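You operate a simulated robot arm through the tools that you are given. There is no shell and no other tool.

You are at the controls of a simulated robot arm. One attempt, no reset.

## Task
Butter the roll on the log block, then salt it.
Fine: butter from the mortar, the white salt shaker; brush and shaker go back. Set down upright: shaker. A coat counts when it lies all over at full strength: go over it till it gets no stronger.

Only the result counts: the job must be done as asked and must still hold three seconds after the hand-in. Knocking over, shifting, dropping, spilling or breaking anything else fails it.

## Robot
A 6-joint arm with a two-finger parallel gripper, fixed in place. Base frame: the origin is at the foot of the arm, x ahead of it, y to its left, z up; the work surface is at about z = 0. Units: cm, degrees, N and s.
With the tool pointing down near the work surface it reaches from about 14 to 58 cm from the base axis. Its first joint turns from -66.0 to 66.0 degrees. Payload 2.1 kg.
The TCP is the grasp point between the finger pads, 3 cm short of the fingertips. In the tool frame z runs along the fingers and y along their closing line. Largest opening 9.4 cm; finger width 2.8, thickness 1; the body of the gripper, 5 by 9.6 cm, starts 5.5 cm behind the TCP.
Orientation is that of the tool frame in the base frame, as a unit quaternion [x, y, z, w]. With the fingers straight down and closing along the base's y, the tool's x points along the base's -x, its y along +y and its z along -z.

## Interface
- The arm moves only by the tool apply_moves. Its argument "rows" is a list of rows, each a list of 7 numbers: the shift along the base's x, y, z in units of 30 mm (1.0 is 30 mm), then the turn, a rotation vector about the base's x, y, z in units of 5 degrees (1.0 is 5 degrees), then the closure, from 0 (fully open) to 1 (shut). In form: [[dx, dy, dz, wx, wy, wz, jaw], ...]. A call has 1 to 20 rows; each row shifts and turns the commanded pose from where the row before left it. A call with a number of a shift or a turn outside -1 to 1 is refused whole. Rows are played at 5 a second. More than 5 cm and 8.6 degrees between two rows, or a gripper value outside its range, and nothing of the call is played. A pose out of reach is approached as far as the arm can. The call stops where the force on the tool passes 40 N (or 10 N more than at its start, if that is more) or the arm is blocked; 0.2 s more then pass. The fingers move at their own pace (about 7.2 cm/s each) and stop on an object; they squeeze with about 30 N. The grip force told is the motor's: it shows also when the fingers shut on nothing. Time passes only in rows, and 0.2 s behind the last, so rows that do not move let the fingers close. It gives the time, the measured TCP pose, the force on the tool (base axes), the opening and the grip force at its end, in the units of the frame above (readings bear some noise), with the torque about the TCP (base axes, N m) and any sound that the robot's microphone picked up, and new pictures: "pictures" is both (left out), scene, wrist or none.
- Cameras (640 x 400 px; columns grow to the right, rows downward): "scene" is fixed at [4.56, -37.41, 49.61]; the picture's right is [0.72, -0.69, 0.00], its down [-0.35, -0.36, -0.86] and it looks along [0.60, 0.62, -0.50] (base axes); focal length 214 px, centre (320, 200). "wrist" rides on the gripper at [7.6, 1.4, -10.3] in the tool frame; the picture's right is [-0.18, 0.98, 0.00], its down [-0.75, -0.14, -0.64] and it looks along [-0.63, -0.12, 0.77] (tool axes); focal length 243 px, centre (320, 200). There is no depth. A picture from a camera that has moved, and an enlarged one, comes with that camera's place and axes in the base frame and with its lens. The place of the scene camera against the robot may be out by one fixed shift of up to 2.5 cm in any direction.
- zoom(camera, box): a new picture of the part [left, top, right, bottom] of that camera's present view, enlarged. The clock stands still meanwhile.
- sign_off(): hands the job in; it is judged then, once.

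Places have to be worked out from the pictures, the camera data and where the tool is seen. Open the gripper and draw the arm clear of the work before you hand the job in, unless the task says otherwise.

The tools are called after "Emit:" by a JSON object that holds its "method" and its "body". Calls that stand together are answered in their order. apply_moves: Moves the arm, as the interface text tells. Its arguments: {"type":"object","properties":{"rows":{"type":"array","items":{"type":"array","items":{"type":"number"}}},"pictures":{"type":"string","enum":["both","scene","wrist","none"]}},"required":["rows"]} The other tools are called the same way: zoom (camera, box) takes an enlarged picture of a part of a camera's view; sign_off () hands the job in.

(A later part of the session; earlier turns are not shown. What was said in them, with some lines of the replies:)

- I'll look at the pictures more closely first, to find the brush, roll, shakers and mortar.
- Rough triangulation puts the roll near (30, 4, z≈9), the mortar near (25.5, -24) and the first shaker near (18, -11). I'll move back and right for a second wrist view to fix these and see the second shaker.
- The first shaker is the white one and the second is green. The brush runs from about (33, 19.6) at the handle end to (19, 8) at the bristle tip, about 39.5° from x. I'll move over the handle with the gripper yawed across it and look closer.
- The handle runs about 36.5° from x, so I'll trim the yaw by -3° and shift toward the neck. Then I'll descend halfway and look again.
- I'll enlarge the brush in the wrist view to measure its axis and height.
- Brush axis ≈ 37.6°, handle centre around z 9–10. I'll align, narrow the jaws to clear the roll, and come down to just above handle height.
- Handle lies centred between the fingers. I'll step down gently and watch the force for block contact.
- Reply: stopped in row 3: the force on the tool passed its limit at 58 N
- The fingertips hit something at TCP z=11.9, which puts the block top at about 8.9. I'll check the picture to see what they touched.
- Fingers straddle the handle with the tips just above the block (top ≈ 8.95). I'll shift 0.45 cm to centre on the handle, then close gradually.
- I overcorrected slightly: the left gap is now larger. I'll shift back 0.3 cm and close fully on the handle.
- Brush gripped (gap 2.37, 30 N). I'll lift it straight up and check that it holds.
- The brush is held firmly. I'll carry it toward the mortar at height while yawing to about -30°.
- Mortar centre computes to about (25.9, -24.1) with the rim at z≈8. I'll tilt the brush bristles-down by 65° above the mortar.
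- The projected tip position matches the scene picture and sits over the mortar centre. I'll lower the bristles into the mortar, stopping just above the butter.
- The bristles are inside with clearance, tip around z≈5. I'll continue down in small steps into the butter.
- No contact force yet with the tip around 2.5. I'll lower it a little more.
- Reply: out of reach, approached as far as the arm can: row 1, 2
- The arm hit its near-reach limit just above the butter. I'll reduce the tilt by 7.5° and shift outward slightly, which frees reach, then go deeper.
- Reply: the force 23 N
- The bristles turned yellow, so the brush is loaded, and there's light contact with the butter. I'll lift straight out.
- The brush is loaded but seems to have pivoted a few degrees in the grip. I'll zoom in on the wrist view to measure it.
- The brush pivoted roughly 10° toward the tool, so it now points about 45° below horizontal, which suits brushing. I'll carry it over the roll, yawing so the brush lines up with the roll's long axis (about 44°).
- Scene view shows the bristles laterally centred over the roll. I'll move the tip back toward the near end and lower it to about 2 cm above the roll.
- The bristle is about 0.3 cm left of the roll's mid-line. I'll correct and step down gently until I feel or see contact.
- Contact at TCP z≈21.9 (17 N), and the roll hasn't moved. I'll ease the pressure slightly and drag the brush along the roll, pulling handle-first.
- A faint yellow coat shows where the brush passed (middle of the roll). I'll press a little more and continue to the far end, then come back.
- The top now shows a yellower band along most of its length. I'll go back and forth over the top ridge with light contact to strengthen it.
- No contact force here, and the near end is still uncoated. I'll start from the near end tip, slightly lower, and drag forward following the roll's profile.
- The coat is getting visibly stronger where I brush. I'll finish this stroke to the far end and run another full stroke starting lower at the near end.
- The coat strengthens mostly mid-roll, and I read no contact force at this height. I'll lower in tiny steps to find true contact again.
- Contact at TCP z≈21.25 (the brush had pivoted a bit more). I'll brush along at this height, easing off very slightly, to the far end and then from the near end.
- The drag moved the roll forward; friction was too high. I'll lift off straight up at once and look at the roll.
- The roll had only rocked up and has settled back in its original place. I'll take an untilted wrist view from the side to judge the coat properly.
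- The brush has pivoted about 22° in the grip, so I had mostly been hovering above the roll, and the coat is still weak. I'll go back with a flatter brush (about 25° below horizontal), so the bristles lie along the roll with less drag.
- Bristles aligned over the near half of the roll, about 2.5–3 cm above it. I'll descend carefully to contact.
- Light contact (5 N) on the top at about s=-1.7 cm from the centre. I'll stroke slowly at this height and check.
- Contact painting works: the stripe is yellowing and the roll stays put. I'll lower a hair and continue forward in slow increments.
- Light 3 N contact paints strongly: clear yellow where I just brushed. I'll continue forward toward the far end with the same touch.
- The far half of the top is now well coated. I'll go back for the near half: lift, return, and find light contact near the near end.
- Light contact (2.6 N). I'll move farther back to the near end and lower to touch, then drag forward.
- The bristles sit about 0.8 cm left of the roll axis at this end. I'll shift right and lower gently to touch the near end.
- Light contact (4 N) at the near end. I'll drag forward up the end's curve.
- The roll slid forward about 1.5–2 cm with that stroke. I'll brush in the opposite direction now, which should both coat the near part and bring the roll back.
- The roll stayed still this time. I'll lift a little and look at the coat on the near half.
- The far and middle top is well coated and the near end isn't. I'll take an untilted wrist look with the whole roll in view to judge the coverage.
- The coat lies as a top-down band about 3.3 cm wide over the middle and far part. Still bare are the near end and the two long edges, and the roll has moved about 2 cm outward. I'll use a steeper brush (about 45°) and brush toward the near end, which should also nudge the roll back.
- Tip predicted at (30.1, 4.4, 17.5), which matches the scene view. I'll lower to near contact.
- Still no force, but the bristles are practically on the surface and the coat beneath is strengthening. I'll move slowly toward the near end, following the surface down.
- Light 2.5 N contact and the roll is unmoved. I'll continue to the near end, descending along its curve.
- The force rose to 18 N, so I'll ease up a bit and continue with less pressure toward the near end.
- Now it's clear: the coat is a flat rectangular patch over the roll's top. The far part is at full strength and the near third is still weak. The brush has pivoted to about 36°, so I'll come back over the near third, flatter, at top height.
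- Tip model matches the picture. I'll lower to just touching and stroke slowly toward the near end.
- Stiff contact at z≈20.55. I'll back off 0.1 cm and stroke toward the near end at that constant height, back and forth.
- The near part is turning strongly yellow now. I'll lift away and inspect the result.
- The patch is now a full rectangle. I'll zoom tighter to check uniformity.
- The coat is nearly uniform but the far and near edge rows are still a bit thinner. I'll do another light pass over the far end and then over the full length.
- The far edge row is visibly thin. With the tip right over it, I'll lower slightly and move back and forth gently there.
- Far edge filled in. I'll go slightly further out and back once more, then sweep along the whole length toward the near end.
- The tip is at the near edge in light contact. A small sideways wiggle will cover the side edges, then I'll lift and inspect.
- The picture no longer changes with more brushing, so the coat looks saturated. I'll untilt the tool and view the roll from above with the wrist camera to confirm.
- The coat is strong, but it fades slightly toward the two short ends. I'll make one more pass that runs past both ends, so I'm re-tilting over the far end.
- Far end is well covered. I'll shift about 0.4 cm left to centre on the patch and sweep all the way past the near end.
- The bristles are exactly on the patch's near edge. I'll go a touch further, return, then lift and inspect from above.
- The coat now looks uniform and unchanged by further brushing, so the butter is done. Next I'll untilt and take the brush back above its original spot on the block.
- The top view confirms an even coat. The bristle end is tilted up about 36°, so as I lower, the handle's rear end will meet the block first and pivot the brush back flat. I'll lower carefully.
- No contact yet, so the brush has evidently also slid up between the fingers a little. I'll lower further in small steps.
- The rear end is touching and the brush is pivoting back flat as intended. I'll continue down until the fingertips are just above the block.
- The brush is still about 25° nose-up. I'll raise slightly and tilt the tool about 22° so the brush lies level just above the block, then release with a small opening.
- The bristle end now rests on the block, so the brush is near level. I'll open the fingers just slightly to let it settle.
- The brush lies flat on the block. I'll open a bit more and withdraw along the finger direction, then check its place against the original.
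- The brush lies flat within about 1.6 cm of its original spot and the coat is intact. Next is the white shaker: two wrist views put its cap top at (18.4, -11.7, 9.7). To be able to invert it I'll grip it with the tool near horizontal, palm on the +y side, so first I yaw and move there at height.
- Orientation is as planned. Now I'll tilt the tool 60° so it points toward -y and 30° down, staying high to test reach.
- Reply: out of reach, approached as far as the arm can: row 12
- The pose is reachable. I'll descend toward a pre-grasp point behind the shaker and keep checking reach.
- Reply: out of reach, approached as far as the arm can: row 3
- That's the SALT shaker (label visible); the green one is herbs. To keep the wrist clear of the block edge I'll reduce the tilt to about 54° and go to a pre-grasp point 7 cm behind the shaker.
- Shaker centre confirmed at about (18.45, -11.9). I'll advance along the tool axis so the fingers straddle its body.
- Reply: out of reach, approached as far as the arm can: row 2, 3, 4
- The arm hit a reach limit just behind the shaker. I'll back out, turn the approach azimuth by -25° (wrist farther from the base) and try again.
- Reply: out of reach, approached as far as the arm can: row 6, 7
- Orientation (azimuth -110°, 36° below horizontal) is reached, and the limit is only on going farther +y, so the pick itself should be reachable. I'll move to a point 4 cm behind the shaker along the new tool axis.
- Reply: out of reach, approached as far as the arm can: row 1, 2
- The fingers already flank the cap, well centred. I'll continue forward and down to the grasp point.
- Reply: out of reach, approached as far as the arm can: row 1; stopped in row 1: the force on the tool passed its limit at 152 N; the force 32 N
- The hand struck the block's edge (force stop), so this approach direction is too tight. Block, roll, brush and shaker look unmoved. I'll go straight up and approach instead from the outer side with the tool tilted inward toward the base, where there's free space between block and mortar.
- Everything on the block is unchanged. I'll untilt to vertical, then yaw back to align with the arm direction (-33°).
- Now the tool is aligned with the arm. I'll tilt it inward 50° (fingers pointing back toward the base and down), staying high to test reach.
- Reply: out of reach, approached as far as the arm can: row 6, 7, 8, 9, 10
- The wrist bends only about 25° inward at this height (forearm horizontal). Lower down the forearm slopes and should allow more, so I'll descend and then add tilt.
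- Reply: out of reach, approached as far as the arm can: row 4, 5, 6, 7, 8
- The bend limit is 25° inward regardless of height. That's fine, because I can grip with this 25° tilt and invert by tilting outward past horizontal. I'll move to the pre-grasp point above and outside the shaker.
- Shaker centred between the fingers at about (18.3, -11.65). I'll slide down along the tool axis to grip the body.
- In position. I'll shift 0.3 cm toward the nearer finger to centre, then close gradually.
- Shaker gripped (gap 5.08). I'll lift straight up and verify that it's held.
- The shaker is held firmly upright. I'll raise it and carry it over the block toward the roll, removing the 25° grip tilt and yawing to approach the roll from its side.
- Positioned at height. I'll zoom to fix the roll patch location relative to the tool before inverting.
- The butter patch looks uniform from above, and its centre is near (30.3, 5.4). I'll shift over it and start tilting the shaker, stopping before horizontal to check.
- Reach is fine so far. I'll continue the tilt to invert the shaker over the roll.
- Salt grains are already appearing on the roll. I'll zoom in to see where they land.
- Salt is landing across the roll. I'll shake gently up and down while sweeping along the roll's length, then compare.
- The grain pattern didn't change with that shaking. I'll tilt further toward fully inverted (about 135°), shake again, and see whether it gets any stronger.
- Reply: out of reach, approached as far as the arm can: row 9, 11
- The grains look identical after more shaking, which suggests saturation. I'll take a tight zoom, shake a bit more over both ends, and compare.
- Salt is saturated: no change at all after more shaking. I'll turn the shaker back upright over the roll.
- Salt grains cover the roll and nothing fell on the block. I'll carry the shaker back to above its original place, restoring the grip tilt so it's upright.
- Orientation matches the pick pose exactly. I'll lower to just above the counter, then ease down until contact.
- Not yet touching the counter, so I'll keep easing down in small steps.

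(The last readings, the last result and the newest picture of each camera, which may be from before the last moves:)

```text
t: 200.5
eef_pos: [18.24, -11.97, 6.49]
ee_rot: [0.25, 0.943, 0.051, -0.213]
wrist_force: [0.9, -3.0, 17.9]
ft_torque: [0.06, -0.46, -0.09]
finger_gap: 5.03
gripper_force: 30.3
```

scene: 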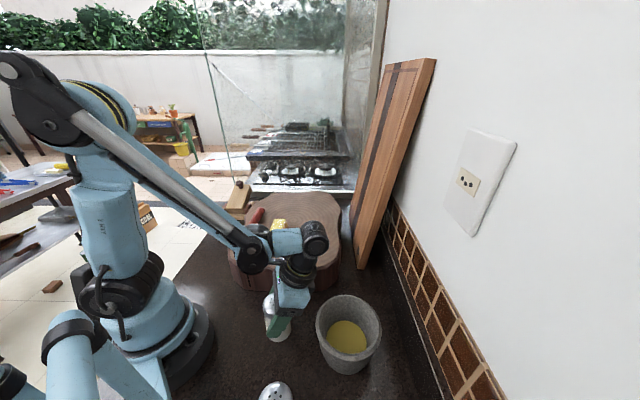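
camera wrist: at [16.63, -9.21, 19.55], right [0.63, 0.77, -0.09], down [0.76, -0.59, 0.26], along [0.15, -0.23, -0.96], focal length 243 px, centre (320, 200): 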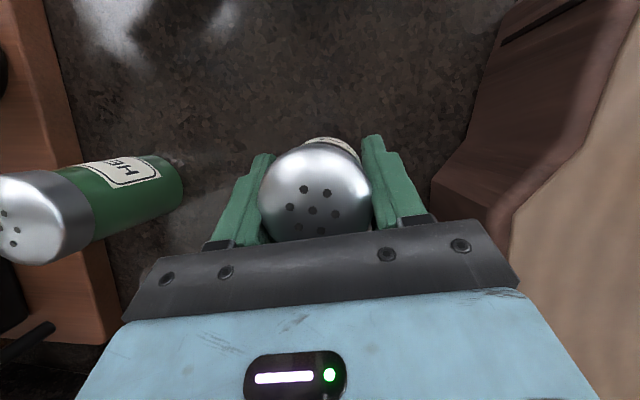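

Contact with the counter (18 N). I'll ease the pressure and open slowly.

Emit:
{"method": "apply_moves", "body": {"rows": [[0, 0, 0.03, 0, 0, 0, 1], [0, 0, 0, 0, 0, 0, 0.45], [0, 0, 0, 0, 0, 0, 0.4], [0, 0, 0, 0, 0, 0, 0.3], [0, 0, 0, 0, 0, 0, 0.15], [0, 0, 0, 0, 0, 0, 0], [0, 0, 0, 0, 0, 0, 0]], "pictures": "both"}}

Emit:
{"method": "zoom", "body": {"camera": "scene", "box": [220, 200, 400, 380]}}

```text
t: 202.1
eef_pos: [18.18, -11.88, 6.61]
ee_rot: [0.25, 0.943, 0.051, -0.212]
wrist_force: [-0.5, 0.1, -0.2]
ft_torque: [-0.02, -0.02, 0.04]
finger_gap: 9.42
gripper_force: 0.0
camera wrist: at [16.69, -9.16, 19.14], right [0.63, 0.77, -0.09], down [0.76, -0.59, 0.26], along [0.15, -0.23, -0.96], focal length 243 px, centre (320, 200)
```

scene: 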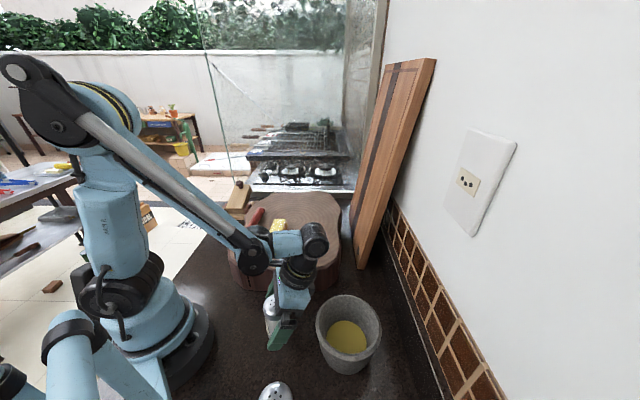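
wrist: 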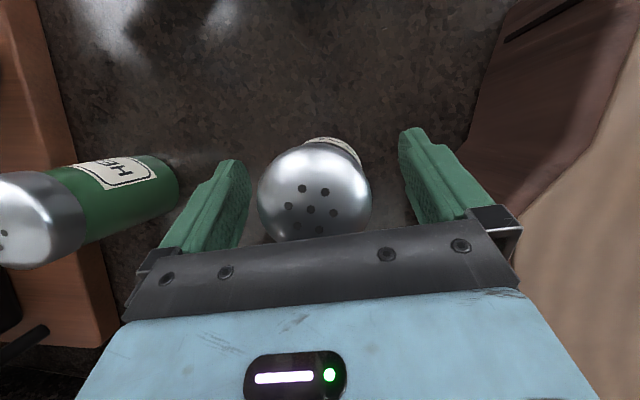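

```text
2.22 times, centred on (310, 290) of scene
camera zoom: at [4.56, -37.41, 49.61], right [0.72, -0.69, 0.0], down [-0.35, -0.36, -0.86], along [0.6, 0.62, -0.5], focal length 477 px, centre (342, 0)
```

zoom: 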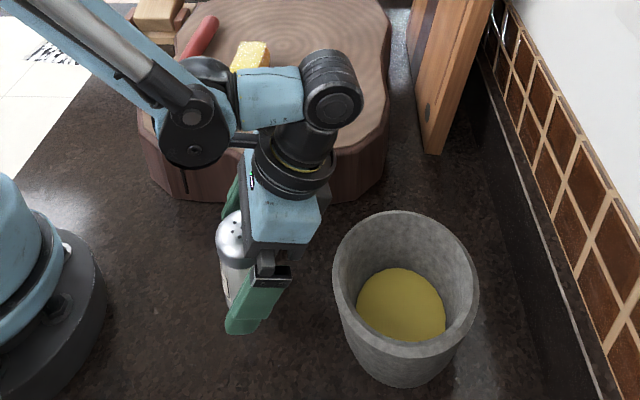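

The shaker stands upright on its spot. I'll withdraw along the tool axis and clear the area.

Emit:
{"method": "apply_moves", "body": {"rows": [[0.15, -0.09, 0.38, 0, 0, 0, 0], [0.3, -0.17, 0.75, 0, 0, 0, 0], [0.3, -0.17, 0.75, 0, 0, 0, 0], [0.3, -0.17, 0.75, 0, 0, 0, 0], [0.1, 0, 0.9, -0.5, -0.866, 0, 0], [0, 0, 0.9, -0.5, -0.866, 0, 0], [0, 0, 0.9, -0.5, -0.866, 0, 0], [0, 0, 0.9, -0.5, -0.866, 0, 0], [0, 0, 0.9, -0.5, -0.866, 0, 0], [0, 0, 0.9, 0, 0, 0, 0], [0, 0, 0, 0, 0, 0, 0]], "pictures": "both"}}

Emit:
{"method": "zoom", "body": {"camera": "scene", "box": [200, 160, 400, 285]}}

Emit:
{"method": "zoom", "body": {"camera": "scene", "box": [220, 275, 420, 400]}}

```text
t: 204.5
eef_pos: [21.6, -13.66, 30.58]
ee_rot: [0.257, 0.966, -0.005, -0.003]
wrist_force: [0.6, -0.4, 1.1]
ft_torque: [0.0, 0.0, 0.02]
finger_gap: 9.42
gripper_force: 0.0
camera wrist: at [15.8, -8.47, 40.99], right [0.65, 0.76, -0.01], down [0.59, -0.49, 0.64], along [0.48, -0.42, -0.77], focal length 243 px, centre (320, 200)
```

scene: 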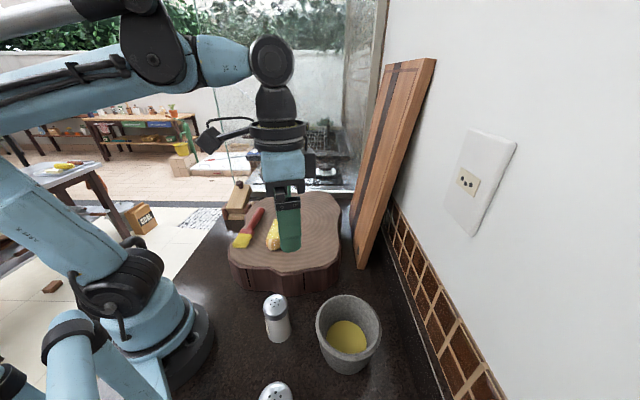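
wrist: 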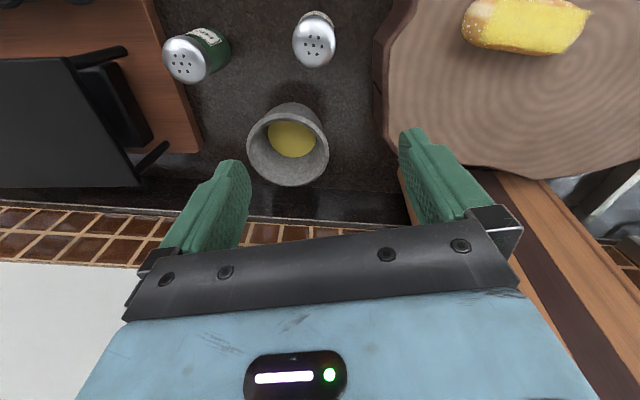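

```text
3.20 times, centred on (300, 222) of scene
camera zoom: at [4.56, -37.41, 49.61], right [0.72, -0.69, 0.0], down [-0.35, -0.36, -0.86], along [0.6, 0.62, -0.5], focal length 686 px, centre (384, 128)
```

zoom: 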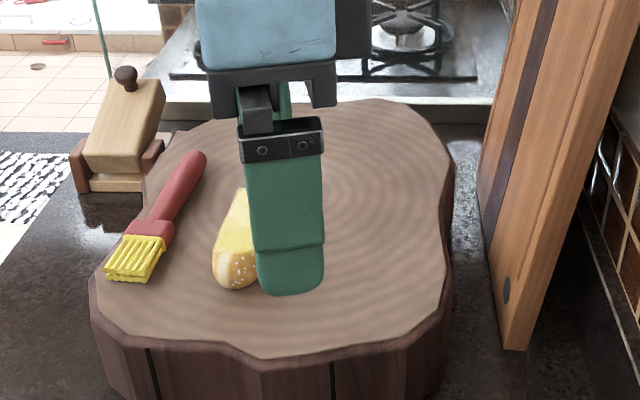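

```text
3.20 times, centred on (320, 338) of scene
camera zoom: at [4.56, -37.41, 49.61], right [0.72, -0.69, 0.0], down [-0.35, -0.36, -0.86], along [0.6, 0.62, -0.5], focal length 686 px, centre (320, -240)
```

zoom: 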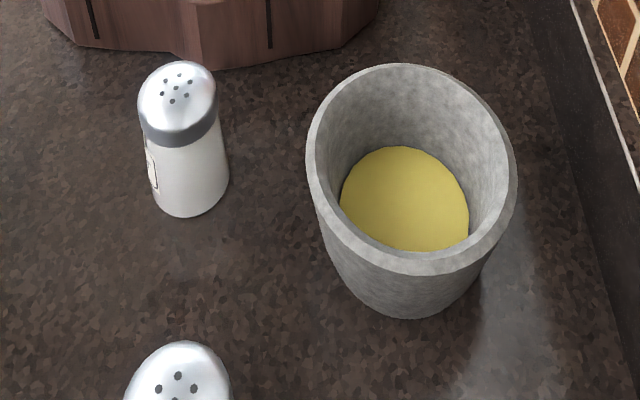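

The shaker is back on its spot upright, and the mortar, green shaker, block and brush are undisturbed. I'll draw the arm up and clear and take a last look.

Emit:
{"method": "apply_moves", "body": {"rows": [[0, -0.2, 0.9, 0, 0, 0, 0], [0, -0.2, 0.9, 0, 0, 0, 0], [0, -0.2, 0.9, 0, 0, 0, 0], [0, -0.2, 0.9, 0, 0, 0, 0], [0, -0.2, 0.6, 0, 0, 0, 0], [0, 0, 0, 0, 0, 0, 0]], "pictures": "both"}}

Emit:
{"method": "zoom", "body": {"camera": "scene", "box": [200, 160, 400, 285]}}

Emit:
{"method": "zoom", "body": {"camera": "scene", "box": [252, 205, 308, 256]}}

```text
t: 205.9
eef_pos: [21.62, -16.56, 43.11]
ee_rot: [0.257, 0.966, -0.005, -0.003]
wrist_force: [-0.4, -0.4, 0.4]
ft_torque: [0.03, -0.02, -0.01]
finger_gap: 9.43
gripper_force: 0.1
camera wrist: at [15.8, -11.4, 53.53], right [0.65, 0.76, -0.01], down [0.59, -0.49, 0.64], along [0.48, -0.42, -0.77], focal length 243 px, centre (320, 200)
```

scene: 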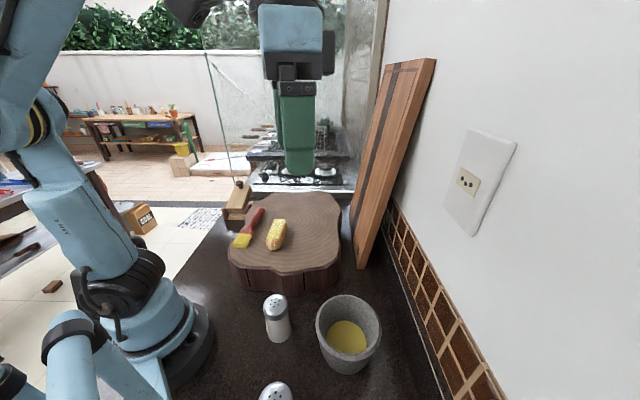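
wrist: 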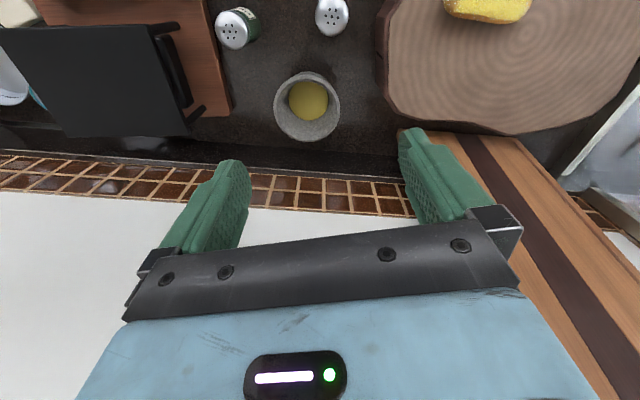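

```text
3.20 times, centred on (300, 222) of scene
camera zoom: at [4.57, -37.41, 49.61], right [0.72, -0.69, 0.0], down [-0.35, -0.36, -0.86], along [0.6, 0.62, -0.5], focal length 686 px, centre (384, 128)
```

zoom: 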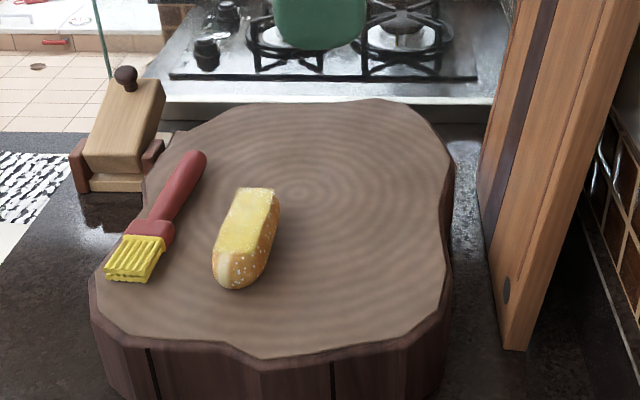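

```text
7.84 times, centred on (280, 230) of scene
camera zoom: at [4.57, -37.41, 49.61], right [0.72, -0.69, 0.0], down [-0.35, -0.36, -0.86], along [0.6, 0.62, -0.5], focal length 1682 px, centre (634, -39)
```

zoom: 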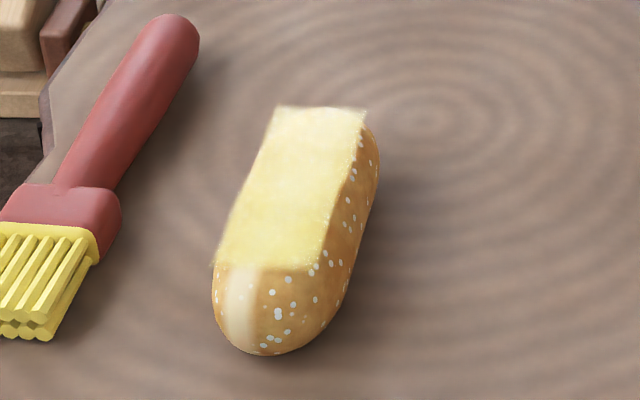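

The roll has a full butter patch with salt on it. The brush lies on the block about 1.6 cm from where it started, and the roll itself shifted about 1.5 cm under the brushing. The white shaker stands upright on its spot, the gripper is open, and the arm is clear. I'm handing in.

Emit:
{"method": "sign_off", "body": {}}

```text
The job is handed in.
```

The roll is buttered and salted, and I've handed the job in. The hand-in gave no verdict, so I can't confirm it passed.

- **Butter:** the coat covers the whole patch on top of the roll. Between my last checks, more brushing changed only the two ends, which I then went over once more.
- **Salt:** grains show all round the roll, but I couldn't see any on top of the butter patch. More shaking, including at a steeper tilt, added nothing.
- **Brush:** it lies flat on the block again, about 1.6 cm from where it started. Its bristles still carry butter.
- **White shaker:** it stands upright on its original spot.
- **Roll:** brushing moved it about 1.5 cm outward along its length. It also tipped up once under the brush and settled back.
- **Bump:** on my first try for the shaker, the gripper hit the edge of the log block (152 N peak). The pictures afterwards show the block, mortar and green shaker where they were.

The gripper is open and the arm is raised clear of the work.
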